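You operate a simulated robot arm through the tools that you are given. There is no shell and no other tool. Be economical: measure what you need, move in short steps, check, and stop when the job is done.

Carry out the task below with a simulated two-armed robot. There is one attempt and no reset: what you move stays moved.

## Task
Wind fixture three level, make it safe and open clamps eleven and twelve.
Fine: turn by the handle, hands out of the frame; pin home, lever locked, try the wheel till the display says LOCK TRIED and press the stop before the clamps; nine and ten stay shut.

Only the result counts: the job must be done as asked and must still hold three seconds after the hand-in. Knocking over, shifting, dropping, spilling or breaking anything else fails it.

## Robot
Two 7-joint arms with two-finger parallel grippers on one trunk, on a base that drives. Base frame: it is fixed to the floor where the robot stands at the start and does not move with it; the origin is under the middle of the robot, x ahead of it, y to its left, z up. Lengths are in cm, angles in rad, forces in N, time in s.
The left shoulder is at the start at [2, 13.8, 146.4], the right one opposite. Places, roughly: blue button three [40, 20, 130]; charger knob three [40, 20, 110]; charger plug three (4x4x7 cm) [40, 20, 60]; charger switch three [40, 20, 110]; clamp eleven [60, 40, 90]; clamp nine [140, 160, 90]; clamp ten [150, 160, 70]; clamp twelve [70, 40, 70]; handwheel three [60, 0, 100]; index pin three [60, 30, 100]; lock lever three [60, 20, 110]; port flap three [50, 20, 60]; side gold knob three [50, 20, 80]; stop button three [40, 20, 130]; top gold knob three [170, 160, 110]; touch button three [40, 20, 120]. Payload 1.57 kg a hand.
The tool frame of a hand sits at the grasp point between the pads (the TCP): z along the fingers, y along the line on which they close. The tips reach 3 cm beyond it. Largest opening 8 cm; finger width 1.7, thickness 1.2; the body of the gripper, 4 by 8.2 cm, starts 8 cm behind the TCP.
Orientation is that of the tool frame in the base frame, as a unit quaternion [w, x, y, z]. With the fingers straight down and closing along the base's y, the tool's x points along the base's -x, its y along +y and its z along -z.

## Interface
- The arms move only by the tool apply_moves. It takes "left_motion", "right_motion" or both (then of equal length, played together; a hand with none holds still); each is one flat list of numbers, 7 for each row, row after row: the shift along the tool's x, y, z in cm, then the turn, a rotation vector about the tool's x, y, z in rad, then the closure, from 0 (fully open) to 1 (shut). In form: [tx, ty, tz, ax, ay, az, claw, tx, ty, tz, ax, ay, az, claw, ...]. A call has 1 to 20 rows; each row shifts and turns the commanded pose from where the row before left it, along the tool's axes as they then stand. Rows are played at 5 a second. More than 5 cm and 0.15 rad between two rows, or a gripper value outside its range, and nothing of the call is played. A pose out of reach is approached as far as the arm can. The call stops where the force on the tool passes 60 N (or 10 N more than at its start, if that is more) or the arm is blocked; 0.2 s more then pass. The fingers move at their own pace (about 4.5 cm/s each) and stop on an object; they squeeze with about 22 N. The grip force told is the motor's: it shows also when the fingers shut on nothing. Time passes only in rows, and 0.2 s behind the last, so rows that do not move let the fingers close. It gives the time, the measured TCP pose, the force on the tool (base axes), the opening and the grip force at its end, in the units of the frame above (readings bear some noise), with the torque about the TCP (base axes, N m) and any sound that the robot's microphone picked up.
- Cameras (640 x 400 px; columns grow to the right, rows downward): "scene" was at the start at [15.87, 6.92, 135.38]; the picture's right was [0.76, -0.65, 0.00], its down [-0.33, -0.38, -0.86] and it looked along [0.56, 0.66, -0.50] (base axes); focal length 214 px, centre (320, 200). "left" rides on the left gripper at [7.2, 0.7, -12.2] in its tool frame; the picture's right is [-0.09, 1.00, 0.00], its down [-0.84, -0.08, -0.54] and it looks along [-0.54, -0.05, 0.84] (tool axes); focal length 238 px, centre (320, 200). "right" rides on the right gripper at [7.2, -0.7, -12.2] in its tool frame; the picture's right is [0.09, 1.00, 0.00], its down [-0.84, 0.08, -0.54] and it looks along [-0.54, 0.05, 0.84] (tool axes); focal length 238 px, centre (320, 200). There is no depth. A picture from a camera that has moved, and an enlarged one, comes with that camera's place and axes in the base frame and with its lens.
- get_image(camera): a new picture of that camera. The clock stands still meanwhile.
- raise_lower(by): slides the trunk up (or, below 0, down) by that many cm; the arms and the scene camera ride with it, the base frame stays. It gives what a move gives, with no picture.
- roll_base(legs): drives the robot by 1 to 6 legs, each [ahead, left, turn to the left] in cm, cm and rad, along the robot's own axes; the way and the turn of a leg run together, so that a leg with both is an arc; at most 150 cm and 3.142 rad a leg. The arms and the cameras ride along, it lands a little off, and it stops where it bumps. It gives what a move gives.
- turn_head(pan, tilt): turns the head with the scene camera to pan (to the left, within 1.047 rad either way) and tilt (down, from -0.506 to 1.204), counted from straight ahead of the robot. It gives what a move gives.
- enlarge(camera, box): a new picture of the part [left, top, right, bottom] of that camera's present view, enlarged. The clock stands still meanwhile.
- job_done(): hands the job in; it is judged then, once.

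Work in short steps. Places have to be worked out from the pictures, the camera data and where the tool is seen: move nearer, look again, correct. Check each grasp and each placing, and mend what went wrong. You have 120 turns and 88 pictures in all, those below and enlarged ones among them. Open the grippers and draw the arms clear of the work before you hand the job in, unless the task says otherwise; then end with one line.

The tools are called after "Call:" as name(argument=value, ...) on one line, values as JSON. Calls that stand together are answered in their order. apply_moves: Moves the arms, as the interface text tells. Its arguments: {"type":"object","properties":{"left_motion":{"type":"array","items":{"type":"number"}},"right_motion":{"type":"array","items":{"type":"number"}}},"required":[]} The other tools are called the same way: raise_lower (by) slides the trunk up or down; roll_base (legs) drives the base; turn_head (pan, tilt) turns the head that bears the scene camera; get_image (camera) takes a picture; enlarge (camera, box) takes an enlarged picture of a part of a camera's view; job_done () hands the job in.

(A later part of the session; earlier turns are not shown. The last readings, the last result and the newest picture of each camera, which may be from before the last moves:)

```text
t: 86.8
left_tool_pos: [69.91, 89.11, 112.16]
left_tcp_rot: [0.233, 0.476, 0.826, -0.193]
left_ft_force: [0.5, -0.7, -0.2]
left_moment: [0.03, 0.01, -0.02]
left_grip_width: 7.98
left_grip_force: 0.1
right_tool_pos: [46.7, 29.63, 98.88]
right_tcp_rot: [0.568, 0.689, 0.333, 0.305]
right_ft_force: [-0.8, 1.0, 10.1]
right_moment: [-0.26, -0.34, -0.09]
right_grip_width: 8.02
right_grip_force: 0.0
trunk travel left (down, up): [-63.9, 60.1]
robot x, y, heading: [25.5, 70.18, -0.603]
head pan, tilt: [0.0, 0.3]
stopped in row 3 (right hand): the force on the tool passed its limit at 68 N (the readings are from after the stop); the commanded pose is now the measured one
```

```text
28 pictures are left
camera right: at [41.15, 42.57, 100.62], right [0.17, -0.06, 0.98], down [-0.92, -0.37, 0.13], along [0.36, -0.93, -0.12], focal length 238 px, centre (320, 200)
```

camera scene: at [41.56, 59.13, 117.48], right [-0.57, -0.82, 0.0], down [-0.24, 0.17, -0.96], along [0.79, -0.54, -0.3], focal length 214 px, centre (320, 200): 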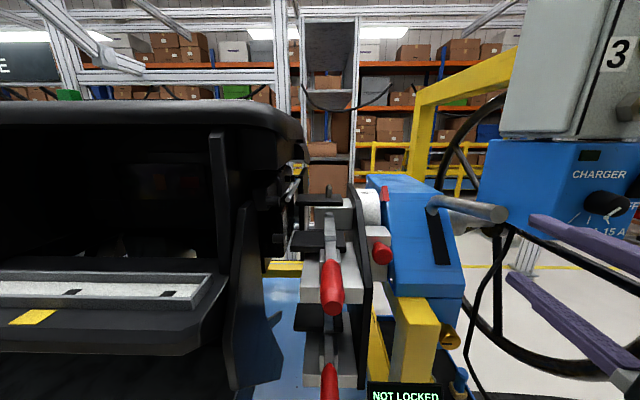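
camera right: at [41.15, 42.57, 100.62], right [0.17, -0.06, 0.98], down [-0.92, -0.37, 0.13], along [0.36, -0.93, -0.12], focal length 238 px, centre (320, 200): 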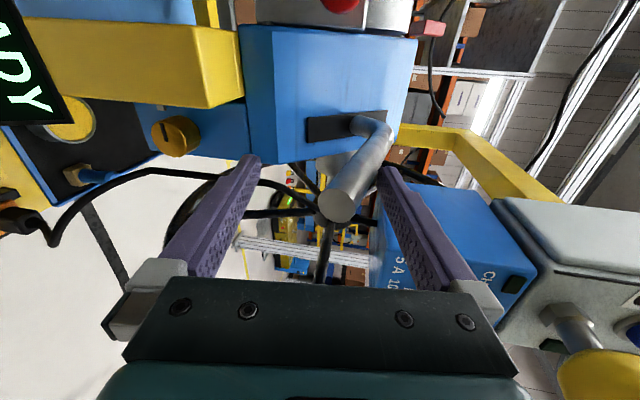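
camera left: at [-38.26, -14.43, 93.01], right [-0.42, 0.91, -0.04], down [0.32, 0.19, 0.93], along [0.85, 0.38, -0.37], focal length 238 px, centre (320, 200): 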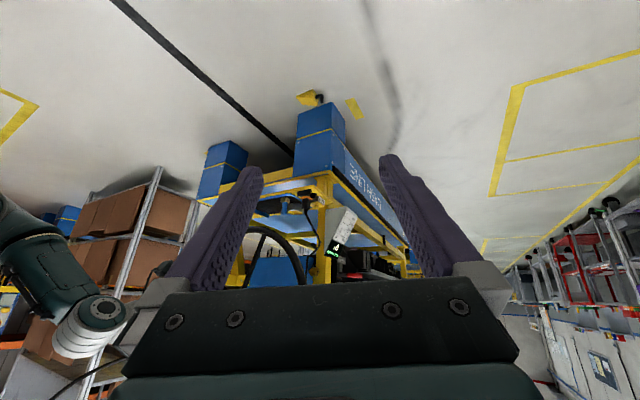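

The display corner now shows "...ADY" and the lever met a firm stop. I'll read the display with the head tipped down.

Call:
turn_head(pan=-0.2, tilt=0.75)

Call:
get_image(camera="scene")

```text
t: 87.7
left_tool_pos: [69.8, 89.16, 112.28]
left_tcp_rot: [0.234, 0.475, 0.826, -0.193]
left_ft_force: [0.0, -1.1, 0.1]
left_moment: [-0.01, 0.0, -0.03]
left_grip_width: 8.01
left_grip_force: 0.0
right_tool_pos: [46.69, 29.66, 98.83]
right_tcp_rot: [0.567, 0.689, 0.333, 0.305]
right_ft_force: [-1.1, 4.4, 20.8]
right_moment: [-0.58, -0.64, 0.03]
right_grip_width: 7.99
right_grip_force: 0.0
trunk travel left (down, up): [-63.9, 60.1]
robot x, y, heading: [25.56, 70.18, -0.608]
head pan, tilt: [-0.201, 0.75]
```

```text
27 pictures are left
camera scene: at [39.66, 58.42, 113.48], right [-0.72, -0.69, 0.0], down [-0.47, 0.49, -0.73], along [0.51, -0.53, -0.68], focal length 214 px, centre (320, 200)
```

scene: 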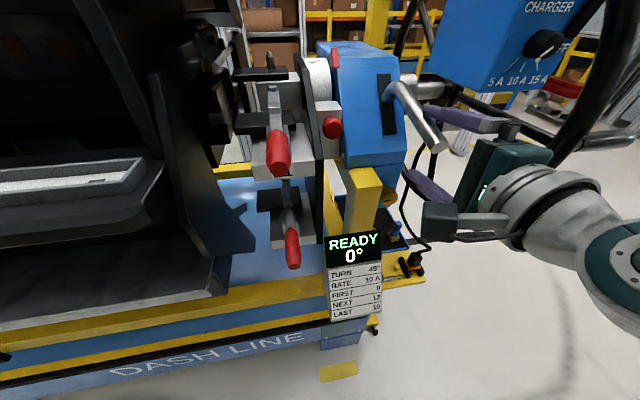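

It reads READY 0°: pin and lever are in. I'll free the hand carefully (up slightly, then straight back) and check that READY holds.

Call:
apply_moves(right_motion=[0, 1.2, 0, 0, 0, 0, 0, 0, 0, -2.5, 0, 0, 0, 0, 0, 0, -2.5, 0, 0, 0, 0, 0, 0, -2.5, 0, 0, 0, 0, 0, 0, -2.5, 0, 0, 0, 0])

Call:
enlarge(camera="scene", box=[220, 20, 480, 320])

```text
t: 88.9
left_tool_pos: [69.78, 89.26, 112.18]
left_tcp_rot: [0.234, 0.475, 0.826, -0.193]
left_ft_force: [0.1, -0.3, 0.9]
left_moment: [0.0, -0.02, 0.01]
left_grip_width: 8.0
left_grip_force: 0.1
right_tool_pos: [38.92, 35.3, 101.67]
right_tcp_rot: [0.564, 0.691, 0.334, 0.304]
right_ft_force: [-0.3, 0.2, 0.3]
right_moment: [-0.01, -0.02, 0.03]
right_grip_width: 7.99
right_grip_force: 0.1
trunk travel left (down, up): [-63.9, 60.1]
robot x, y, heading: [25.54, 69.86, -0.606]
head pan, tilt: [-0.201, 0.75]
```

```text
1.33 times, centred on (350, 170) of scene
camera zoom: at [39.6, 58.5, 113.44], right [-0.72, -0.69, 0.0], down [-0.47, 0.49, -0.73], along [0.51, -0.53, -0.68], focal length 286 px, centre (280, 240)
```

zoom: 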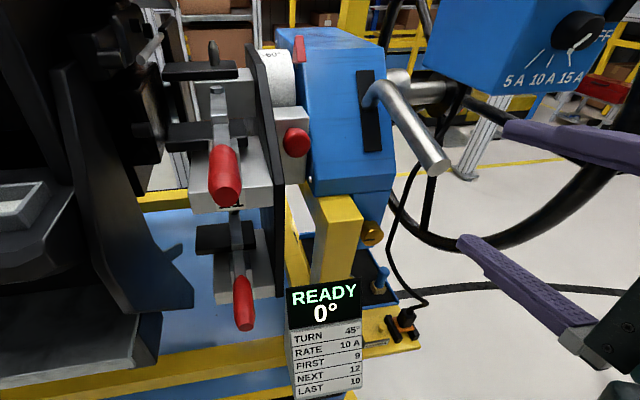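

READY holds with the hand away. To be sure the lever is at its end stop, I'll press once more in fine steps near the rod's end.

Call:
apply_moves(right_motion=[0, 0, 3, 0, 0, 0, 0, 0, 0, 3, 0, 0, 0, 0, 0, 0, 2.5, 0, 0, 0, 0, 0, -0.8, 0, 0, 0, 0, 0, 0, -0.5, 0, 0, 0, 0, 0, 0, -0.3, 0, 0, 0, 0, 0, 0, -0.3, 0, 0, 0, 0, 0, 0, -0.3, 0, 0, 0, 0, 0, 0, -0.3, 0, 0, 0, 0, 0, 0, -0.3, 0, 0, 0, 0, 0, 0, -0.3, 0, 0, 0, 0, 0, 0, -0.3, 0, 0, 0, 0, 0])

```text
t: 91.4
left_tool_pos: [69.78, 89.12, 112.1]
left_tcp_rot: [0.234, 0.475, 0.826, -0.192]
left_ft_force: [-0.5, 0.0, 0.6]
left_moment: [0.0, -0.02, 0.02]
left_grip_width: 8.02
left_grip_force: 0.0
right_tool_pos: [45.46, 30.49, 98.37]
right_tcp_rot: [0.58, 0.68, 0.327, 0.308]
right_ft_force: [-0.1, 1.6, 9.2]
right_moment: [-0.27, -0.28, 0.05]
right_grip_width: 8.04
right_grip_force: 0.2
trunk travel left (down, up): [-63.9, 60.1]
robot x, y, heading: [25.79, 70.37, -0.603]
head pan, tilt: [-0.201, 0.75]
stopped in row 12 (right hand): the force on the tool passed its limit at 62 N (the readings are from after the stop); the commanded pose is now the measured one
```

The lever is at a hard stop (62 N). Now I'll retract, level the hand and shift right to face the wheel handle side-on, with fingers closing vertically on it.

Call:
apply_moves(right_motion=[0, 1.2, 0, 0, 0, 0, 0, 0, 0, -3, 0, 0, 0, 0, 0, 0, -3, 0, 0, 0, 0, 0, 0, -3, -0.08, 0, 0, 0, 0, 0, -3, -0.08, 0, 0, 0])

Call:
roll_base(legs=[[0, -28, 0]])

Call:
turn_head(pan=0.1, tilt=0.55)

Call:
get_image(camera="scene")

Call:
get_image(camera="right")

```text
t: 92.6
left_tool_pos: [69.75, 89.29, 112.2]
left_tcp_rot: [0.234, 0.475, 0.826, -0.193]
left_ft_force: [0.4, -0.1, -0.3]
left_moment: [-0.01, 0.01, 0.0]
left_grip_width: 7.99
left_grip_force: 0.0
right_tool_pos: [35.95, 37.62, 100.79]
right_tcp_rot: [0.63, 0.633, 0.302, 0.332]
right_ft_force: [-0.4, 0.2, 0.1]
right_moment: [0.0, 0.03, 0.01]
right_grip_width: 8.01
right_grip_force: 0.0
trunk travel left (down, up): [-63.9, 60.1]
robot x, y, heading: [25.72, 69.92, -0.604]
head pan, tilt: [-0.201, 0.75]
```

```text
t: 94.4
left_tool_pos: [55.11, 69.03, 112.04]
left_tcp_rot: [0.231, 0.475, 0.827, -0.193]
left_ft_force: [0.1, 0.6, -0.4]
left_moment: [0.01, -0.01, -0.02]
left_grip_width: 7.98
left_grip_force: 0.1
right_tool_pos: [21.34, 17.27, 100.7]
right_tcp_rot: [0.629, 0.634, 0.304, 0.333]
right_ft_force: [-0.2, 0.1, 0.5]
right_moment: [0.0, 0.0, -0.01]
right_grip_width: 8.03
right_grip_force: 0.1
trunk travel left (down, up): [-63.9, 60.1]
robot x, y, heading: [11.15, 49.7, -0.601]
head pan, tilt: [-0.201, 0.75]
stopped in leg 1: the robot was blocked; the commanded pose is now the measured one
```

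```text
t: 95.2
left_tool_pos: [55.17, 68.96, 112.14]
left_tcp_rot: [0.232, 0.475, 0.827, -0.193]
left_ft_force: [0.3, 0.0, 0.3]
left_moment: [0.01, 0.02, 0.03]
left_grip_width: 8.0
left_grip_force: 0.0
right_tool_pos: [21.4, 17.38, 100.65]
right_tcp_rot: [0.628, 0.635, 0.303, 0.332]
right_ft_force: [-0.2, 0.2, 0.1]
right_moment: [0.02, 0.0, 0.0]
right_grip_width: 8.01
right_grip_force: 0.1
trunk travel left (down, up): [-63.9, 60.1]
robot x, y, heading: [11.38, 49.6, -0.603]
head pan, tilt: [0.099, 0.55]
```

```text
25 pictures are left
camera scene: at [27.19, 39.87, 115.1], right [-0.48, -0.88, 0.0], down [-0.46, 0.25, -0.85], along [0.74, -0.41, -0.53], focal length 214 px, centre (320, 200)
```

scene: 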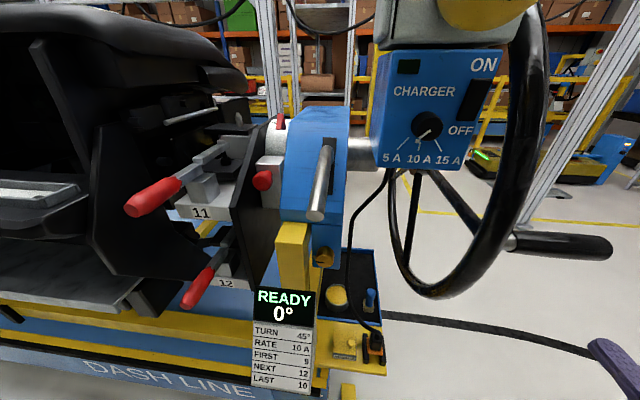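

```text
24 pictures are left
camera right: at [15.86, 30.42, 100.2], right [0.02, 0.05, 1.0], down [-0.94, -0.35, 0.04], along [0.35, -0.94, 0.04], focal length 238 px, centre (320, 200)
```

right: 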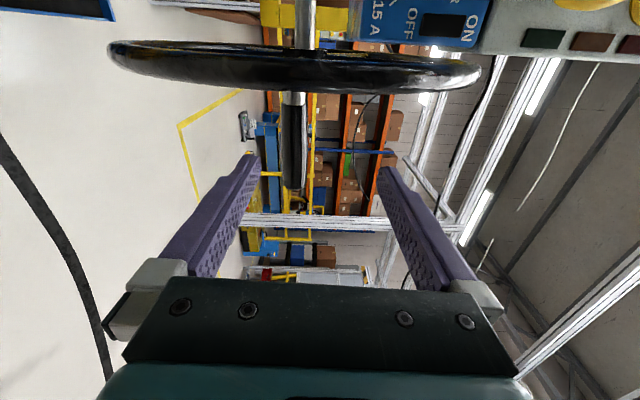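

The drive was blocked 3 cm early. I'll check what's near with the left camera and a look at the panel side.

Call:
roll_base(legs=[[0, 3, 0]])

Call:
turn_head(pan=-0.6, tilt=0.2)

Call:
get_image(camera="scene")

Call:
get_image(camera="left")

```text
t: 96.1
left_tool_pos: [57.1, 71.27, 112.23]
left_tcp_rot: [0.234, 0.475, 0.826, -0.192]
left_ft_force: [-0.2, 0.0, -0.2]
left_moment: [0.0, 0.02, 0.04]
left_grip_width: 8.02
left_grip_force: 0.1
right_tool_pos: [23.43, 19.53, 100.84]
right_tcp_rot: [0.63, 0.633, 0.303, 0.334]
right_ft_force: [1.2, -1.2, 0.2]
right_moment: [-0.01, 0.0, -0.02]
right_grip_width: 7.99
right_grip_force: 0.2
trunk travel left (down, up): [-63.9, 60.1]
robot x, y, heading: [13.0, 51.95, -0.601]
head pan, tilt: [0.099, 0.55]
```

```text
t: 97.1
left_tool_pos: [57.15, 71.08, 112.16]
left_tcp_rot: [0.234, 0.475, 0.826, -0.192]
left_ft_force: [-0.1, 0.1, 0.0]
left_moment: [-0.01, -0.01, 0.03]
left_grip_width: 7.96
left_grip_force: 0.0
right_tool_pos: [23.46, 19.46, 100.81]
right_tcp_rot: [0.63, 0.633, 0.302, 0.333]
right_ft_force: [-0.1, -0.4, 0.4]
right_moment: [-0.05, 0.01, 0.04]
right_grip_width: 8.0
right_grip_force: 0.1
trunk travel left (down, up): [-63.9, 60.1]
robot x, y, heading: [12.98, 51.98, -0.607]
head pan, tilt: [-0.6, 0.201]
```

```text
23 pictures are left
camera scene: at [24.66, 37.71, 118.4], right [-0.93, -0.36, 0.0], down [-0.07, 0.19, -0.98], along [0.35, -0.91, -0.2], focal length 214 px, centre (320, 200)
```

scene: 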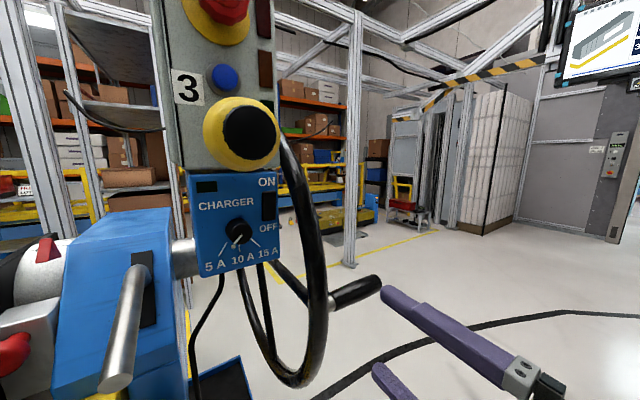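

```text
22 pictures are left
camera left: at [52.13, 83.19, 118.0], right [0.91, 0.41, -0.04], down [0.19, -0.33, 0.93], along [0.36, -0.85, -0.37], focal length 238 px, centre (320, 200)
```

left: 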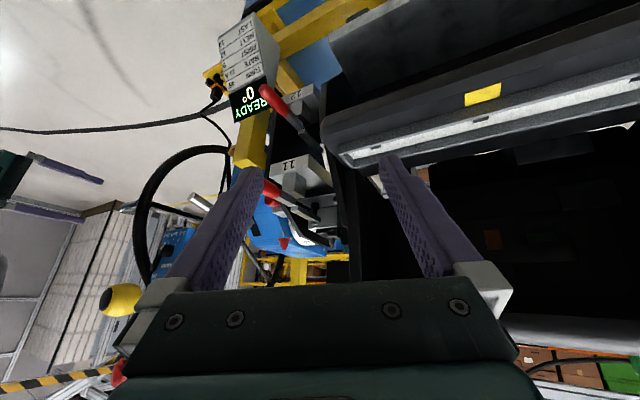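

Nothing seems disturbed, and the pose is close enough to reach with the arm: TCP needs right 6.3, down 2.6, forward 11.5 to straddle the handle. Doing that, then looking.

Call:
apply_moves(right_motion=[-2.1, -0.9, 0, 0, 0, 0, 0, -2.1, -0.9, 0, 0, 0, 0, 0, -2.1, -0.8, 0, 0, 0, 0, 0, 0, 0, 3, 0, 0, 0, 0, 0, 0, 3, 0, 0, 0, 0, 0, 0, 3, 0, 0, 0, 0, 0, 0, 2.5, 0, 0, 0, 0])

Call:
get_image(camera="right")

```text
t: 98.7
left_tool_pos: [57.18, 71.18, 112.13]
left_tcp_rot: [0.234, 0.475, 0.826, -0.193]
left_ft_force: [-1.0, 1.2, -0.5]
left_moment: [0.01, 0.03, 0.0]
left_grip_width: 7.97
left_grip_force: 0.0
right_tool_pos: [29.08, 7.66, 98.43]
right_tcp_rot: [0.629, 0.633, 0.303, 0.333]
right_ft_force: [-0.7, -1.1, -0.2]
right_moment: [0.0, -0.01, -0.01]
right_grip_width: 7.98
right_grip_force: 0.2
trunk travel left (down, up): [-63.9, 60.1]
robot x, y, heading: [13.02, 51.65, -0.601]
head pan, tilt: [-0.6, 0.201]
```

```text
21 pictures are left
camera right: at [23.51, 20.65, 97.74], right [0.02, 0.05, 1.0], down [-0.94, -0.35, 0.04], along [0.35, -0.93, 0.04], focal length 238 px, centre (320, 200)
```

right: 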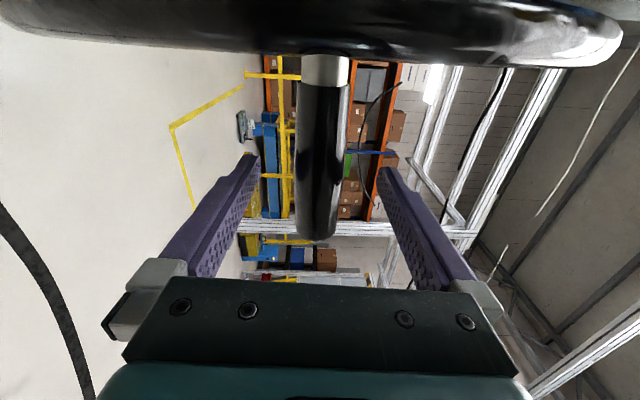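

The handle is between the fingers. I'll close on it and try the wheel: push down gently, then up.

Call:
apply_moves(right_motion=[0, 0, 0, 0, 0, 0, 1, 0, 0, 0, 0, 0, 0, 1, 0, 0, 0, 0, 0, 0, 1, 0, 0, 0, 0, 0, 0, 1, 0, -0.5, 0, 0, 0, 0, 1, 0, -0.5, 0, 0, 0, 0, 1, 0, -0.5, 0, 0, 0, 0, 1, 0, -0.5, 0, 0, 0, 0, 1, 0, 0, 0, 0, 0, 0, 1, 0, 0, 0, 0, 0, 0, 1])

Call:
enlarge(camera="left", box=[200, 60, 300, 130])

```text
t: 100.3
left_tool_pos: [57.04, 71.23, 112.08]
left_tcp_rot: [0.232, 0.475, 0.827, -0.192]
left_ft_force: [-0.4, -0.3, 0.2]
left_moment: [0.02, -0.02, 0.01]
left_grip_width: 8.03
left_grip_force: 0.1
right_tool_pos: [29.07, 7.56, 98.21]
right_tcp_rot: [0.644, 0.62, 0.297, 0.335]
right_ft_force: [-8.7, 5.8, 10.5]
right_moment: [-0.51, 0.46, 0.44]
right_grip_width: 2.79
right_grip_force: 38.4
trunk travel left (down, up): [-63.9, 60.1]
robot x, y, heading: [12.89, 51.57, -0.598]
head pan, tilt: [-0.6, 0.201]
stopped in row 7 (right hand): the force on the tool passed its limit at 64 N (the readings are from after the stop); the commanded pose is now the measured one
```

```text
5.71 times, centred on (250, 95) of left
camera zoom: at [52.01, 83.21, 117.9], right [0.91, 0.41, -0.05], down [0.19, -0.33, 0.93], along [0.36, -0.85, -0.38], focal length 1362 px, centre (720, 800)
```

zoom: 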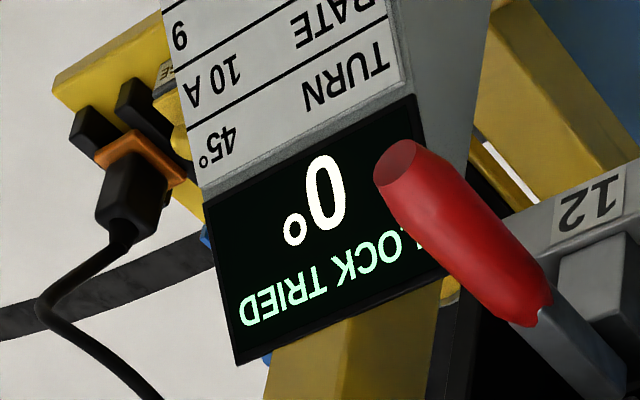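

LOCK TRIED at 0°. I'll open, back away from the handle, then move up toward the stop button (≈[41.6,19.2,132.5]).

Call:
apply_moves(right_motion=[0, 0, 0, 0.04, 0, 0, 0, 0, 0, 0, 0, 0, 0, 0, 0, 0, 0, 0, 0, 0, 0, 0, 0, -3, 0, 0, 0, 0, 0, 0, -3, 0, 0, 0, 0, 0, 0, -3, 0, 0, 0, 0, 0, 0, -3, 0, 0, 0, 0, 0, 0, -2, 0, 0, 0, 0, 2, 4, 0, 0, 0, 0, 1, 2, 4, 0, 0, 0, 0, 1, 2, 4, 0, 0, 0, 0, 1, 2, 4, 0, 0, 0, 0, 1, 2, 4, 0, 0, 0, 0, 1, 2, 4, 0, 0, 0, 0, 1, 2, 4, 0, 0, 0, 0, 1, 2, 4, 0, 0, 0, 0, 1, 0.6, 2.3, 0, 0, 0, 0, 1])

Call:
get_image(camera="right")

Call:
enlarge(camera="left", box=[180, 20, 340, 200])

```text
t: 103.6
left_tool_pos: [57.2, 71.17, 112.28]
left_tcp_rot: [0.233, 0.476, 0.826, -0.193]
left_ft_force: [0.8, -0.3, -0.7]
left_moment: [-0.01, -0.01, -0.01]
left_grip_width: 7.98
left_grip_force: 0.1
right_tool_pos: [29.41, 29.03, 111.22]
right_tcp_rot: [0.645, 0.603, 0.347, 0.318]
right_ft_force: [32.3, -36.3, -5.7]
right_moment: [-0.74, -0.85, -2.58]
right_grip_width: 0.0
right_grip_force: 21.1
right hand out of reach, approached as far as the arm can: row 11, 12, 13, 14, 15, 16
trunk travel left (down, up): [-63.9, 60.1]
robot x, y, heading: [13.07, 52.27, -0.601]
head pan, tilt: [-0.6, 0.201]
stopped in row 16 (right hand): the force on the tool passed its limit at 111 N (the readings are from after the stop); the commanded pose is now the measured one
```

```text
19 pictures are left
camera right: at [23.15, 41.71, 109.67], right [0.06, 0.15, 0.99], down [-0.92, -0.39, 0.11], along [0.4, -0.91, 0.11], focal length 238 px, centre (320, 200)
```

right: 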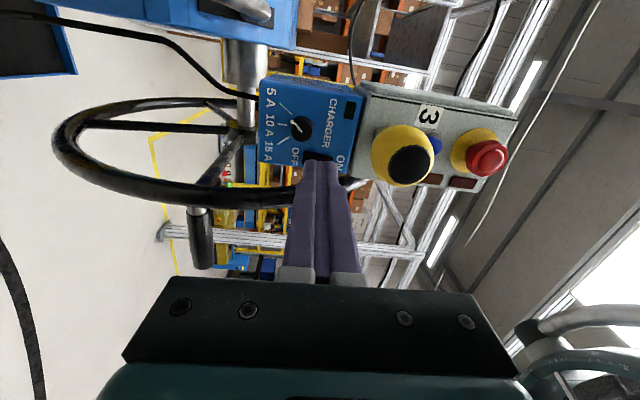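

```text
2.22 times, centred on (260, 110) of left
camera zoom: at [52.11, 83.21, 117.99], right [0.91, 0.41, -0.04], down [0.19, -0.33, 0.93], along [0.36, -0.85, -0.37], focal length 530 px, centre (453, 400)
```

zoom: 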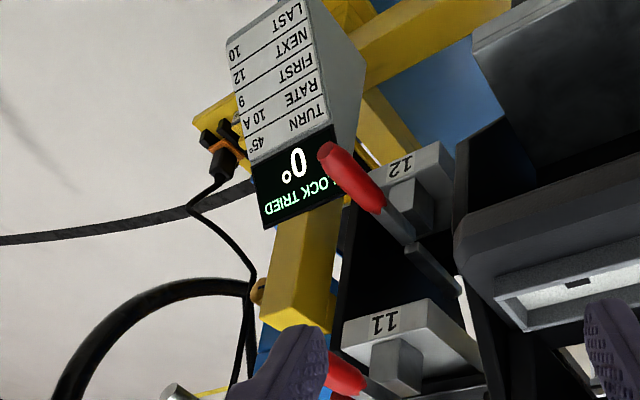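

The display still says LOCK TRIED, but my arm folded against my own body (nothing in the scene was touched). I'll ease the hand forward, then back the base 14 cm for room.

Call:
apply_moves(right_motion=[0, 0, 1.5, 0, 0, 0, 1, 0, 0, 1.5, 0, 0, 0, 1])

Call:
roll_base(legs=[[-16, 0, 0]])

Call:
apply_moves(right_motion=[0, 2, 2, 0, 0, 0, 1, 0, 2, 2, 0, 0, 0, 1, 0, 2, 2, 0, 0, 0, 1, 0, 3, 0, 0, 0, 0, 1, 0, 3, 0, 0, 0, 0, 1, 0, 3, 0, 0, 0, 0, 1, 0, 3, 0, 0, 0, 0, 1, 0, 3, 0, 0, 0, 0, 1])

Call:
get_image(camera="right")

```text
t: 103.9
left_tool_pos: [57.13, 71.14, 112.17]
left_tcp_rot: [0.234, 0.475, 0.826, -0.193]
left_ft_force: [-0.3, -0.7, -0.1]
left_moment: [-0.02, 0.01, 0.0]
left_grip_width: 8.0
left_grip_force: 0.0
right_tool_pos: [29.53, 29.26, 111.09]
right_tcp_rot: [0.641, 0.599, 0.354, 0.325]
right_ft_force: [16.8, -18.6, 0.2]
right_moment: [0.08, -0.18, -1.24]
right_grip_width: 0.0
right_grip_force: 20.9
trunk travel left (down, up): [-63.9, 60.1]
robot x, y, heading: [12.86, 52.17, -0.601]
head pan, tilt: [-0.6, 0.201]
stopped in row 1 (right hand): the force on the tool passed its limit at 65 N (the readings are from after the stop); the commanded pose is now the measured one
```

```text
t: 105.3
left_tool_pos: [44.26, 80.1, 112.22]
left_tcp_rot: [0.233, 0.475, 0.826, -0.194]
left_ft_force: [-0.7, 0.3, 0.6]
left_moment: [0.01, -0.01, 0.0]
left_grip_width: 7.99
left_grip_force: 0.0
right_tool_pos: [16.75, 38.01, 111.12]
right_tcp_rot: [0.64, 0.6, 0.355, 0.323]
right_ft_force: [15.6, -43.3, 0.1]
right_moment: [-0.14, -0.14, 1.0]
right_grip_width: 0.03
right_grip_force: 21.6
trunk travel left (down, up): [-63.9, 60.1]
robot x, y, heading: [0.22, 61.23, -0.594]
head pan, tilt: [-0.6, 0.201]
```

```text
t: 105.6
left_tool_pos: [44.27, 80.02, 112.28]
left_tcp_rot: [0.234, 0.475, 0.826, -0.194]
left_ft_force: [-0.1, 0.8, 0.5]
left_moment: [0.01, 0.03, 0.01]
left_grip_width: 8.0
left_grip_force: 0.1
right_tool_pos: [16.91, 38.08, 111.21]
right_tcp_rot: [0.641, 0.594, 0.363, 0.322]
right_ft_force: [15.6, -17.5, -1.4]
right_moment: [-0.01, -0.34, -1.04]
right_grip_width: 0.04
right_grip_force: 21.9
right hand out of reach, approached as far as the arm can: row 1
trunk travel left (down, up): [-63.9, 60.1]
robot x, y, heading: [0.17, 61.37, -0.602]
head pan, tilt: [-0.6, 0.201]
stopped in row 1 (right hand): the force on the tool passed its limit at 90 N (the readings are from after the stop); the commanded pose is now the measured one
```

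```text
17 pictures are left
camera right: at [10.36, 50.53, 109.58], right [0.07, 0.16, 0.98], down [-0.9, -0.41, 0.13], along [0.43, -0.9, 0.12], focal length 238 px, centre (320, 200)
```

right: 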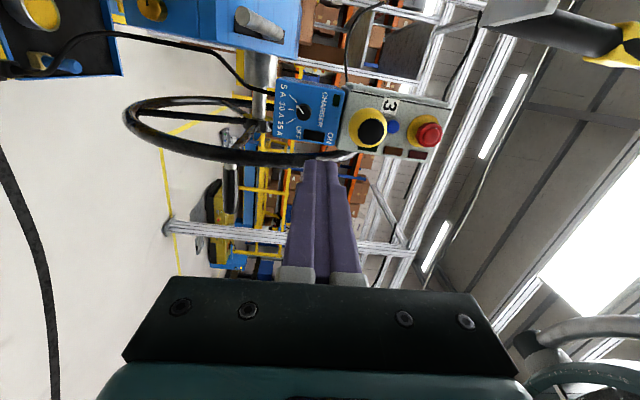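

The hand is jammed against my own arm. I'll reverse the way it came: right and down in small steps.

Call:
apply_moves(right_motion=[-1, -1.5, 0, 0, 0, 0, 1, -1, -1.5, 0.5, 0, 0, 0, 1, -1, -2, 1, 0, 0, 0, 1, -1, -2, 1.5, 0, 0, 0, 1, -1, -2, 2, 0, 0, 0, 1])

```text
t: 106.8
left_tool_pos: [44.27, 80.06, 112.25]
left_tcp_rot: [0.233, 0.476, 0.826, -0.193]
left_ft_force: [0.4, 0.1, 1.1]
left_moment: [-0.02, -0.02, -0.02]
left_grip_width: 8.01
left_grip_force: 0.1
right_tool_pos: [18.32, 30.33, 102.63]
right_tcp_rot: [0.64, 0.596, 0.362, 0.323]
right_ft_force: [0.0, -0.7, 0.9]
right_moment: [0.01, 0.05, 0.04]
right_grip_width: 0.02
right_grip_force: 20.7
trunk travel left (down, up): [-63.9, 60.1]
robot x, y, heading: [0.37, 61.21, -0.599]
head pan, tilt: [-0.6, 0.201]
```

Free again. I'll extend the hand forward and slightly left at this height, then use the trunk to rise to the stop button's level.

Call:
apply_moves(right_motion=[0.8, 0, 3, 0, -0.045, 0, 1, 0.8, 0, 3, 0, 0, 0, 1, 0.8, 0, 3, 0, 0, 0, 1, 0.8, 0, 2, 0, 0, 0, 1])

Call:
raise_lower(by=29)

Call:
get_image(camera="right")

```text
t: 107.8
left_tool_pos: [44.34, 79.98, 112.16]
left_tcp_rot: [0.233, 0.475, 0.826, -0.193]
left_ft_force: [-0.3, 0.8, 0.8]
left_moment: [0.0, 0.03, 0.01]
left_grip_width: 8.0
left_grip_force: 0.1
right_tool_pos: [28.75, 26.79, 102.0]
right_tcp_rot: [0.651, 0.592, 0.371, 0.296]
right_ft_force: [-0.6, 0.7, -0.1]
right_moment: [-0.05, 0.04, 0.0]
right_grip_width: 0.0
right_grip_force: 21.9
trunk travel left (down, up): [-63.9, 60.1]
robot x, y, heading: [0.44, 60.99, -0.599]
head pan, tilt: [-0.6, 0.201]
```

```text
t: 110.7
left_tool_pos: [44.4, 80.01, 141.29]
left_tcp_rot: [0.234, 0.475, 0.826, -0.193]
left_ft_force: [0.3, -0.4, 0.3]
left_moment: [0.02, 0.0, 0.03]
left_grip_width: 8.02
left_grip_force: 0.0
right_tool_pos: [28.79, 26.48, 131.36]
right_tcp_rot: [0.654, 0.591, 0.367, 0.297]
right_ft_force: [0.5, -0.3, 0.1]
right_moment: [-0.03, 0.03, 0.01]
right_grip_width: 0.0
right_grip_force: 21.4
trunk travel left (down, up): [-92.9, 31.1]
robot x, y, heading: [0.3, 60.97, -0.606]
head pan, tilt: [-0.6, 0.201]
```

```text
16 pictures are left
camera right: at [22.57, 39.01, 129.36], right [0.1, 0.2, 0.98], down [-0.91, -0.38, 0.17], along [0.4, -0.9, 0.14], focal length 238 px, centre (320, 200)
```

right: 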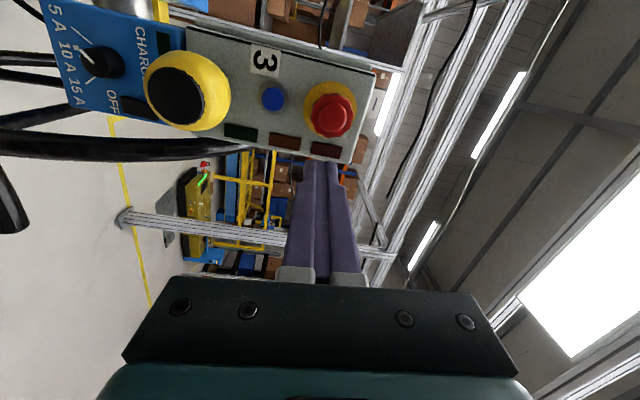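

The stop button lies at about (39.6 along the line, z 132.7), about 10 cm ahead of the fingertips. I'll align and press it until it resists.

Call:
apply_moves(right_motion=[0.6, 0.6, 2.5, 0, 0, 0, 1, 0.6, 0.5, 2.5, 0, 0, 0, 1, 0, 0, 2, 0, 0, 0, 1, 0, 0, 1, 0, 0, 0, 1])

Call:
get_image(camera="right")

```text
t: 111.7
left_tool_pos: [44.37, 80.04, 141.21]
left_tcp_rot: [0.233, 0.476, 0.826, -0.193]
left_ft_force: [0.2, 0.3, 0.5]
left_moment: [-0.02, 0.0, 0.0]
left_grip_width: 7.97
left_grip_force: 0.0
right_tool_pos: [35.24, 21.63, 132.22]
right_tcp_rot: [0.661, 0.589, 0.372, 0.279]
right_ft_force: [-0.6, -0.3, 0.5]
right_moment: [-0.02, 0.01, -0.04]
right_grip_width: 0.04
right_grip_force: 21.4
trunk travel left (down, up): [-92.9, 31.1]
robot x, y, heading: [0.21, 60.73, -0.604]
head pan, tilt: [-0.6, 0.201]
```

```text
15 pictures are left
camera right: at [29.23, 34.32, 130.01], right [0.12, 0.22, 0.97], down [-0.91, -0.36, 0.2], along [0.39, -0.91, 0.16], focal length 238 px, centre (320, 200)
```

right: 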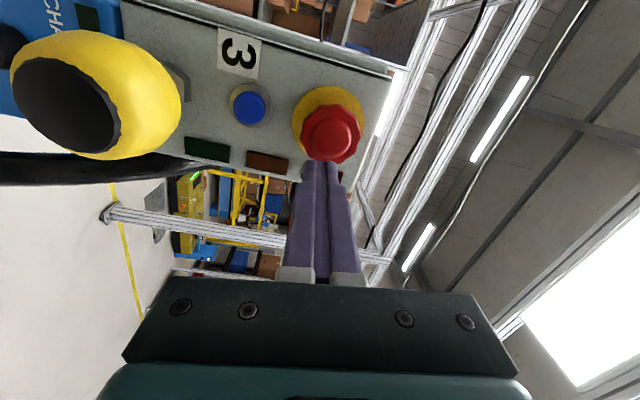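

Tips are just short; the hand is 1.5 to the right and 0.6 low of the button centre. Correct, then press in small steps.

Call:
apply_moves(right_motion=[0.8, 0.4, 0, 0, 0, 0, 1, 0.8, 0.4, 0, 0, 0, 0, 1, 0, 0, 1, 0, 0, 0, 1, 0, 0, 0.7, 0, 0, 0, 1, 0, 0, 0.7, 0, 0, 0, 1, 0, 0, 0.7, 0, 0, 0, 1, 0, 0, 0.7, 0, 0, 0, 1, 0, 0, 0.7, 0, 0, 0, 1])

Call:
get_image(camera="right")

```text
t: 113.0
left_tool_pos: [44.04, 80.35, 141.17]
left_tcp_rot: [0.231, 0.476, 0.827, -0.192]
left_ft_force: [0.1, 0.8, -0.1]
left_moment: [0.02, -0.05, 0.01]
left_grip_width: 7.99
left_grip_force: 0.0
right_tool_pos: [37.22, 20.84, 132.18]
right_tcp_rot: [0.662, 0.591, 0.366, 0.279]
right_ft_force: [-32.9, 39.1, 7.6]
right_moment: [0.24, -0.44, 0.56]
right_grip_width: 0.0
right_grip_force: 21.0
right hand out of reach, approached as far as the arm can: row 1, 2
trunk travel left (down, up): [-92.9, 31.1]
robot x, y, heading: [0.18, 60.92, -0.605]
head pan, tilt: [-0.6, 0.201]
heard: click
stopped in row 6 (right hand): the force on the tool passed its limit at 69 N (the readings are from after the stop); the commanded pose is now the measured one
```

```text
14 pictures are left
camera right: at [31.28, 33.48, 130.04], right [0.12, 0.22, 0.97], down [-0.92, -0.35, 0.19], along [0.38, -0.91, 0.16], focal length 238 px, centre (320, 200)
```

right: 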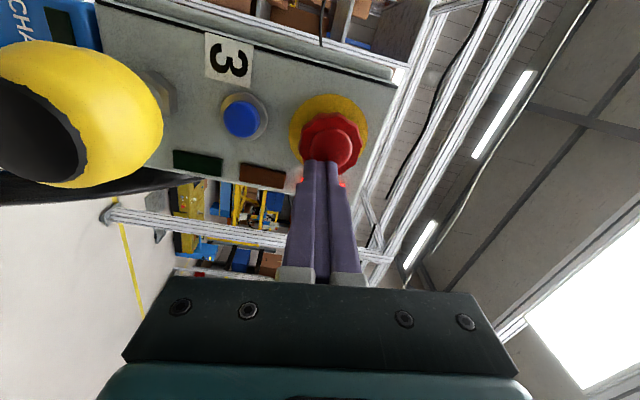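

Click heard, the amber lamp is out and red is lit: the stop is pressed. I'll retract, shift left 33 cm to face the clamps, and lower the trunk.

Call:
apply_moves(right_motion=[0, 0, -2.5, 0, 0, 0, 1, 0, 0, -2.5, 0, 0, 0, 1, 0, 0, -2.5, 0, 0, 0, 1, 0, 0, -2.5, 0, 0, 0, 1, 0, 0, -2.5, 0, 0, 0, 1])

Call:
roll_base(legs=[[0, 33, 0]])

Call:
raise_lower(by=-29)

Call:
turn_head(pan=-0.2, tilt=0.35)

Call:
get_image(camera="scene")

Call:
get_image(camera="right")

```text
t: 114.2
left_tool_pos: [44.12, 80.0, 141.23]
left_tcp_rot: [0.234, 0.476, 0.825, -0.194]
left_ft_force: [0.0, 0.5, -0.2]
left_moment: [0.02, 0.02, 0.03]
left_grip_width: 8.0
left_grip_force: 0.0
right_tool_pos: [26.81, 26.94, 132.07]
right_tcp_rot: [0.674, 0.575, 0.381, 0.266]
right_ft_force: [0.8, 0.6, -0.2]
right_moment: [0.0, 0.01, -0.01]
right_grip_width: 0.02
right_grip_force: 21.5
trunk travel left (down, up): [-92.9, 31.1]
robot x, y, heading: [0.08, 60.71, -0.604]
head pan, tilt: [-0.6, 0.201]
```

```text
t: 116.4
left_tool_pos: [62.76, 107.07, 141.13]
left_tcp_rot: [0.233, 0.476, 0.826, -0.194]
left_ft_force: [0.1, 1.1, 0.6]
left_moment: [-0.02, 0.02, -0.01]
left_grip_width: 7.99
left_grip_force: 0.1
right_tool_pos: [45.39, 54.54, 131.62]
right_tcp_rot: [0.667, 0.577, 0.387, 0.27]
right_ft_force: [0.5, -0.4, -0.2]
right_moment: [0.01, -0.01, 0.02]
right_grip_width: 0.0
right_grip_force: 21.2
trunk travel left (down, up): [-92.9, 31.1]
robot x, y, heading: [18.51, 87.72, -0.603]
head pan, tilt: [-0.6, 0.201]
```

```text
t: 119.3
left_tool_pos: [62.78, 107.09, 112.26]
left_tcp_rot: [0.234, 0.475, 0.826, -0.193]
left_ft_force: [-0.6, -0.6, -0.6]
left_moment: [0.0, 0.0, 0.03]
left_grip_width: 8.01
left_grip_force: 0.0
right_tool_pos: [45.29, 54.42, 102.34]
right_tcp_rot: [0.668, 0.575, 0.391, 0.266]
right_ft_force: [-0.5, -0.1, -0.2]
right_moment: [0.0, 0.0, 0.0]
right_grip_width: 0.0
right_grip_force: 21.5
trunk travel left (down, up): [-63.9, 60.1]
robot x, y, heading: [18.81, 88.0, -0.603]
head pan, tilt: [-0.6, 0.201]
```

```text
t: 120.2
left_tool_pos: [62.83, 107.15, 112.16]
left_tcp_rot: [0.234, 0.475, 0.826, -0.193]
left_ft_force: [0.1, -0.6, 0.7]
left_moment: [-0.01, 0.01, -0.03]
left_grip_width: 8.01
left_grip_force: 0.1
right_tool_pos: [45.35, 54.42, 102.49]
right_tcp_rot: [0.668, 0.574, 0.391, 0.267]
right_ft_force: [0.9, 0.4, 0.1]
right_moment: [-0.02, 0.01, -0.02]
right_grip_width: 0.0
right_grip_force: 20.8
trunk travel left (down, up): [-63.9, 60.1]
robot x, y, heading: [18.83, 87.86, -0.599]
head pan, tilt: [-0.201, 0.351]
```

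```text
13 pictures are left
camera scene: at [33.4, 75.6, 117.01], right [-0.72, -0.69, 0.0], down [-0.24, 0.25, -0.94], along [0.65, -0.68, -0.34], focal length 214 px, centre (320, 200)
```

scene: 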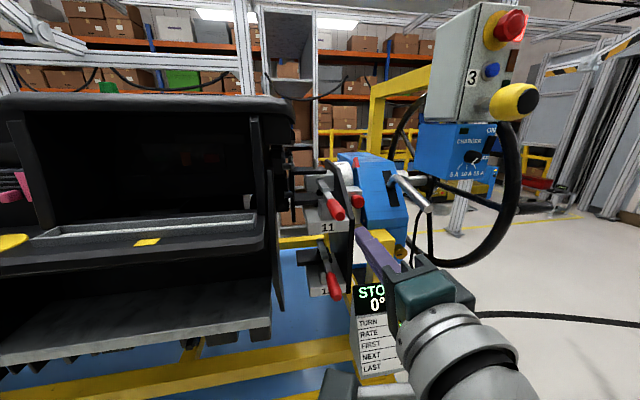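

```text
12 pictures are left
camera right: at [39.05, 66.9, 99.81], right [0.14, 0.27, 0.95], down [-0.9, -0.36, 0.24], along [0.4, -0.89, 0.2], focal length 238 px, centre (320, 200)
```

right: 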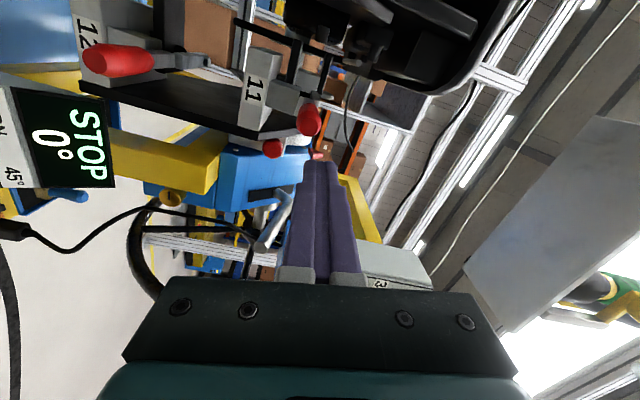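

Display: STOP 0°. Clamp 11's handle tip is about [55.7,47.8,101.5], dead ahead of my hand. I'll square the roll, open, and advance so the fingers straddle the handle.

Call:
apply_moves(right_motion=[0, -0.5, 0, 0, 0, 0.105, 0.25, 0, -0.5, 0, 0, 0, 0.105, 0.25, 0.1, 0, 3, 0, 0, 0, 0.25, 0.1, 0, 3, 0, 0, 0, 0.25, 0.1, 0, 3, 0, 0, 0, 0.25, 0, 0, 3, 0, 0, 0, 0.25, 0, 0, 1.5, 0, 0, 0, 0.25])

Call:
get_image(camera="right")

```text
t: 121.8
left_tool_pos: [62.8, 107.12, 112.25]
left_tcp_rot: [0.233, 0.476, 0.826, -0.193]
left_ft_force: [-0.9, -0.5, 0.7]
left_moment: [0.02, -0.02, 0.02]
left_grip_width: 7.98
left_grip_force: 0.1
right_tool_pos: [56.6, 47.05, 101.95]
right_tcp_rot: [0.635, 0.614, 0.325, 0.338]
right_ft_force: [-0.1, 0.5, -0.7]
right_moment: [0.0, -0.01, 0.01]
right_grip_width: 6.0
right_grip_force: 0.1
trunk travel left (down, up): [-63.9, 60.1]
robot x, y, heading: [18.64, 87.72, -0.604]
head pan, tilt: [-0.201, 0.351]
```

```text
11 pictures are left
camera right: at [50.57, 59.8, 100.92], right [0.02, 0.09, 1.0], down [-0.92, -0.39, 0.06], along [0.39, -0.92, 0.08], focal length 238 px, centre (320, 200)
```

right: 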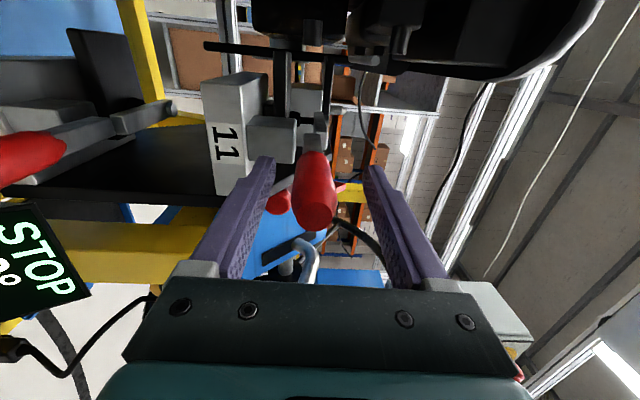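

The handle is caged between the fingers; its pivot is about 13 cm ahead. I'll lift it along its arc, pitching the hand with it.

Call:
apply_moves(right_motion=[0, 1.69, 0.1, 0.13, 0, 0, 0.25, 0, 1.69, 0.1, 0.13, 0, 0, 0.25, 0, 1.69, 0.1, 0.13, 0, 0, 0.25, 0, 1.69, 0.1, 0.13, 0, 0, 0.25, 0, 1.69, 0.1, 0.13, 0, 0, 0.25, 0, 1.69, 0.1, 0.13, 0, 0, 0.25])

Call:
get_image(camera="right")

```text
t: 123.2
left_tool_pos: [62.69, 107.14, 112.22]
left_tcp_rot: [0.234, 0.475, 0.826, -0.193]
left_ft_force: [-0.2, 0.1, 0.8]
left_moment: [0.02, 0.0, -0.02]
left_grip_width: 7.99
left_grip_force: 0.0
right_tool_pos: [59.81, 45.55, 110.82]
right_tcp_rot: [0.352, 0.81, 0.429, 0.19]
right_ft_force: [0.3, -0.7, -0.7]
right_moment: [-0.03, 0.01, -0.04]
right_grip_width: 6.01
right_grip_force: 0.1
right hand out of reach, approached as far as the arm can: row 1
trunk travel left (down, up): [-63.9, 60.1]
robot x, y, heading: [18.43, 87.87, -0.601]
head pan, tilt: [-0.201, 0.351]
```

```text
10 pictures are left
camera right: at [55.98, 56.68, 118.8], right [0.61, -0.31, 0.73], down [-0.76, -0.5, 0.42], along [0.24, -0.81, -0.54], focal length 238 px, centre (320, 200)
```

right: 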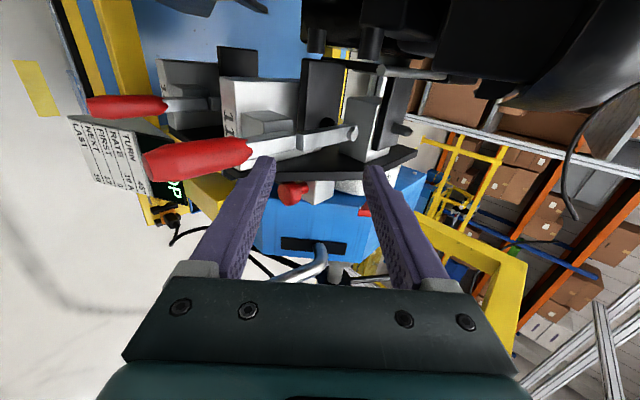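

The handle slipped out sideways without moving. I'll retract, level the hand, and come back in to grip it firmly this time.

Call:
apply_moves(right_motion=[0, 0, -3.5, 0, 0, 0, 0.1, 0, 0, -3.5, 0, 0, 0, 0.1, 0, 0, -3.5, 0, 0, 0, 0.1, 0, 0, -3.5, 0, 0, 0, 0.1, 0, 0, -1.5, -0.13, 0, 0, 0.1, 0, 0, -1.5, -0.13, 0, 0, 0.1, 0, 0, -1.5, -0.13, 0, 0, 0.1, 0, 0, -1.5, -0.13, 0, 0, 0.1, 0, 0, -1, -0.13, 0, 0, 0.1, 0, 0, -1, -0.13, 0, 0, 0.1, 0, -4, 0, 0, 0, 0, 0.1, 0, -4, 0, 0, 0, 0, 0.1, 0, -4, 0, 0, 0, 0, 0.1, 0, -4, 0, 0, 0, 0, 0.1])

Call:
get_image(camera="right")

```text
t: 125.2
left_tool_pos: [62.87, 107.09, 112.15]
left_tcp_rot: [0.233, 0.476, 0.826, -0.193]
left_ft_force: [0.5, 0.4, 0.3]
left_moment: [0.03, -0.01, -0.01]
left_grip_width: 8.0
left_grip_force: 0.1
right_tool_pos: [45.39, 52.02, 122.76]
right_tcp_rot: [0.613, 0.653, 0.368, 0.249]
right_ft_force: [-0.4, 0.4, -0.4]
right_moment: [-0.01, 0.02, 0.0]
right_grip_width: 7.2
right_grip_force: 0.0
trunk travel left (down, up): [-63.9, 60.1]
robot x, y, heading: [18.86, 87.91, -0.599]
head pan, tilt: [-0.201, 0.351]
stopped in row 9 (right hand): the arm was blocked; the commanded pose is now the measured one
```

```text
9 pictures are left
camera right: at [40.04, 65.11, 122.71], right [0.23, 0.1, 0.97], down [-0.91, -0.32, 0.25], along [0.34, -0.94, 0.01], focal length 238 px, centre (320, 200)
```

right: 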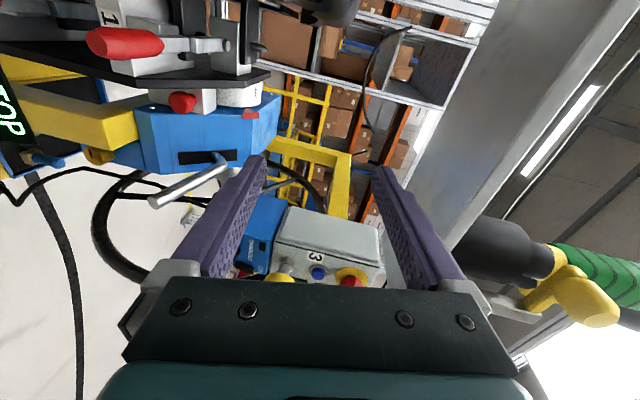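

The arm hit a joint limit, clear of everything. I'll lower via the trunk by 21 instead and trim the wrist orientation.

Call:
raise_lower(by=-21)

Call:
apply_moves(right_motion=[1.1, 0, 0, -0.06, 0.035, 0.06, 0.1, 1.1, 0, 0, -0.06, 0.035, 0.06, 0.1, 0, 0, 1, 0, 0, 0, 0.1])

Call:
get_image(camera="right")

```text
t: 127.4
left_tool_pos: [62.75, 107.07, 91.24]
left_tcp_rot: [0.234, 0.475, 0.826, -0.194]
left_ft_force: [0.2, -0.4, 0.4]
left_moment: [0.0, 0.02, 0.01]
left_grip_width: 8.0
left_grip_force: 0.0
right_tool_pos: [45.28, 51.79, 101.61]
right_tcp_rot: [0.614, 0.654, 0.367, 0.247]
right_ft_force: [0.3, 1.1, 1.6]
right_moment: [-0.01, 0.01, 0.0]
right_grip_width: 7.19
right_grip_force: 0.1
trunk travel left (down, up): [-42.9, 81.1]
robot x, y, heading: [18.66, 87.99, -0.604]
head pan, tilt: [-0.201, 0.351]
```

```text
t: 128.2
left_tool_pos: [62.7, 107.16, 91.29]
left_tcp_rot: [0.234, 0.475, 0.826, -0.193]
left_ft_force: [0.6, -0.6, -0.1]
left_moment: [0.01, 0.0, 0.01]
left_grip_width: 8.01
left_grip_force: 0.0
right_tool_pos: [47.18, 52.55, 100.94]
right_tcp_rot: [0.634, 0.617, 0.354, 0.303]
right_ft_force: [0.0, -0.1, 0.2]
right_moment: [-0.02, -0.04, 0.04]
right_grip_width: 7.2
right_grip_force: 0.0
trunk travel left (down, up): [-42.9, 81.1]
robot x, y, heading: [18.36, 87.67, -0.598]
head pan, tilt: [-0.201, 0.351]
```

```text
8 pictures are left
camera right: at [41.09, 65.39, 99.79], right [0.1, 0.13, 0.99], down [-0.92, -0.37, 0.15], along [0.39, -0.92, 0.08], focal length 238 px, centre (320, 200)
```

right: 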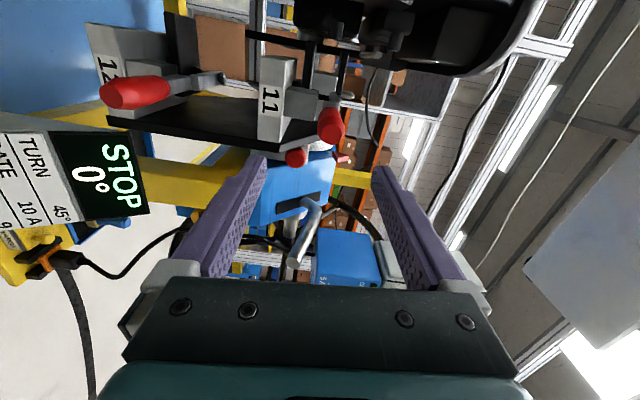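

Handle tip at (f 71.1, z 101.6); hand at f 70.0, z 100.9. I'll shift, advance 12 and grip.

Call:
apply_moves(right_motion=[0.6, 0.4, 0, 0, 0, 0, 0.1, 0.6, 0.4, 0, 0, 0, 0, 0.1, 0, 0, 3, 0, 0, 0, 0.1, 0, 0, 3, 0, 0, 0, 0.1, 0, 0, 3, 0, 0, 0, 0.1, 0, 0, 3, 0, 0, 0, 0.1, 0, 0, 0, 0, 0, 0, 1, 0, 0, 0, 0, 0, 0, 1, 0, 0, 0, 0, 0, 0, 1, 0, 0, 0, 0, 0, 0, 1, 0, 0, 0, 0, 0, 0, 1])

```text
t: 130.6
left_tool_pos: [62.79, 107.26, 91.17]
left_tcp_rot: [0.233, 0.476, 0.826, -0.193]
left_ft_force: [0.5, -0.2, -0.9]
left_moment: [-0.02, -0.02, -0.03]
left_grip_width: 8.0
left_grip_force: 0.1
right_tool_pos: [57.31, 46.27, 101.7]
right_tcp_rot: [0.628, 0.629, 0.336, 0.312]
right_ft_force: [10.0, -2.8, -19.0]
right_moment: [0.48, 0.58, 0.5]
right_grip_width: 2.46
right_grip_force: 34.3
trunk travel left (down, up): [-42.9, 81.1]
robot x, y, heading: [18.42, 87.82, -0.6]
head pan, tilt: [-0.201, 0.351]
```

Gripped at 2.46 cm. Now lifting along the arc with the hand pitching.

Call:
apply_moves(right_motion=[0, 1.5, 0.1, 0.12, 0, 0, 1, 0, 1.5, 0.1, 0.12, 0, 0, 1, 0, 1.5, 0.1, 0.12, 0, 0, 1, 0, 1.5, 0.1, 0.12, 0, 0, 1])

```text
t: 131.6
left_tool_pos: [62.14, 107.06, 90.91]
left_tcp_rot: [0.232, 0.474, 0.827, -0.194]
left_ft_force: [-0.5, -0.2, 0.3]
left_moment: [0.03, 0.01, 0.01]
left_grip_width: 8.02
left_grip_force: 0.1
right_tool_pos: [58.54, 46.39, 106.94]
right_tcp_rot: [0.447, 0.765, 0.404, 0.23]
right_ft_force: [-13.4, -19.4, -32.9]
right_moment: [1.11, 1.8, -0.27]
right_grip_width: 3.31
right_grip_force: 41.0
trunk travel left (down, up): [-42.9, 81.1]
robot x, y, heading: [18.93, 87.9, -0.603]
head pan, tilt: [-0.201, 0.351]
```

Holding and rising as expected. Continuing.

Call:
apply_moves(right_motion=[0, 1.5, 0.1, 0.12, 0, 0, 1, 0, 1.5, 0.1, 0.12, 0, 0, 1, 0, 1.5, 0.1, 0.12, 0, 0, 1, 0, 1.5, 0.1, 0.12, 0, 0, 1])

Call:
get_image(camera="scene")

```text
t: 132.3
left_tool_pos: [62.14, 107.46, 91.27]
left_tcp_rot: [0.231, 0.475, 0.827, -0.193]
left_ft_force: [-0.1, -0.5, 0.7]
left_moment: [0.03, -0.01, -0.01]
left_grip_width: 8.01
left_grip_force: 0.0
right_tool_pos: [61.15, 46.98, 101.66]
right_tcp_rot: [0.3, 0.83, 0.44, 0.168]
right_ft_force: [-48.0, 48.4, 59.0]
right_moment: [-3.43, -1.08, -1.87]
right_grip_width: 0.0
right_grip_force: 20.9
right hand out of reach, approached as far as the arm can: row 3
trunk travel left (down, up): [-42.9, 81.1]
robot x, y, heading: [18.62, 87.82, -0.596]
head pan, tilt: [-0.201, 0.351]
stopped in row 3 (right hand): the force on the tool passed its limit at 343 N (the readings are from after the stop); the commanded pose is now the measured one
```

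```text
7 pictures are left
camera scene: at [32.96, 76.07, 96.06], right [-0.72, -0.7, 0.0], down [-0.24, 0.25, -0.94], along [0.65, -0.67, -0.35], focal length 214 px, centre (320, 200)
```

scene: 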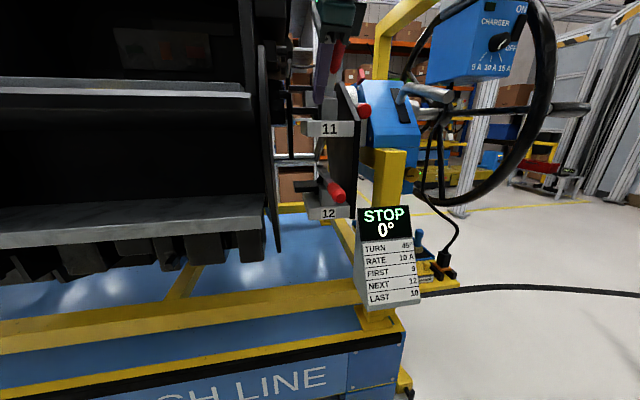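

The clamp 11 handle now appears upright, but the hand slipped off and hit something. I'll enlarge this area before moving.

Call:
enlarge(camera="scene", box=[260, 0, 400, 230])

```text
1.74 times, centred on (330, 115) of scene
camera zoom: at [32.96, 76.07, 96.06], right [-0.72, -0.7, 0.0], down [-0.24, 0.25, -0.94], along [0.65, -0.67, -0.35], focal length 373 px, centre (303, 348)
```

zoom: 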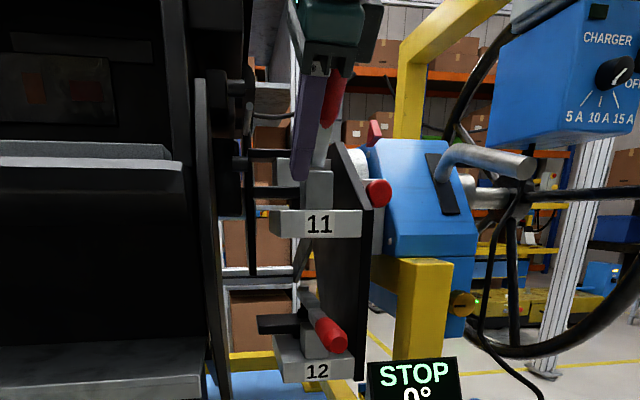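

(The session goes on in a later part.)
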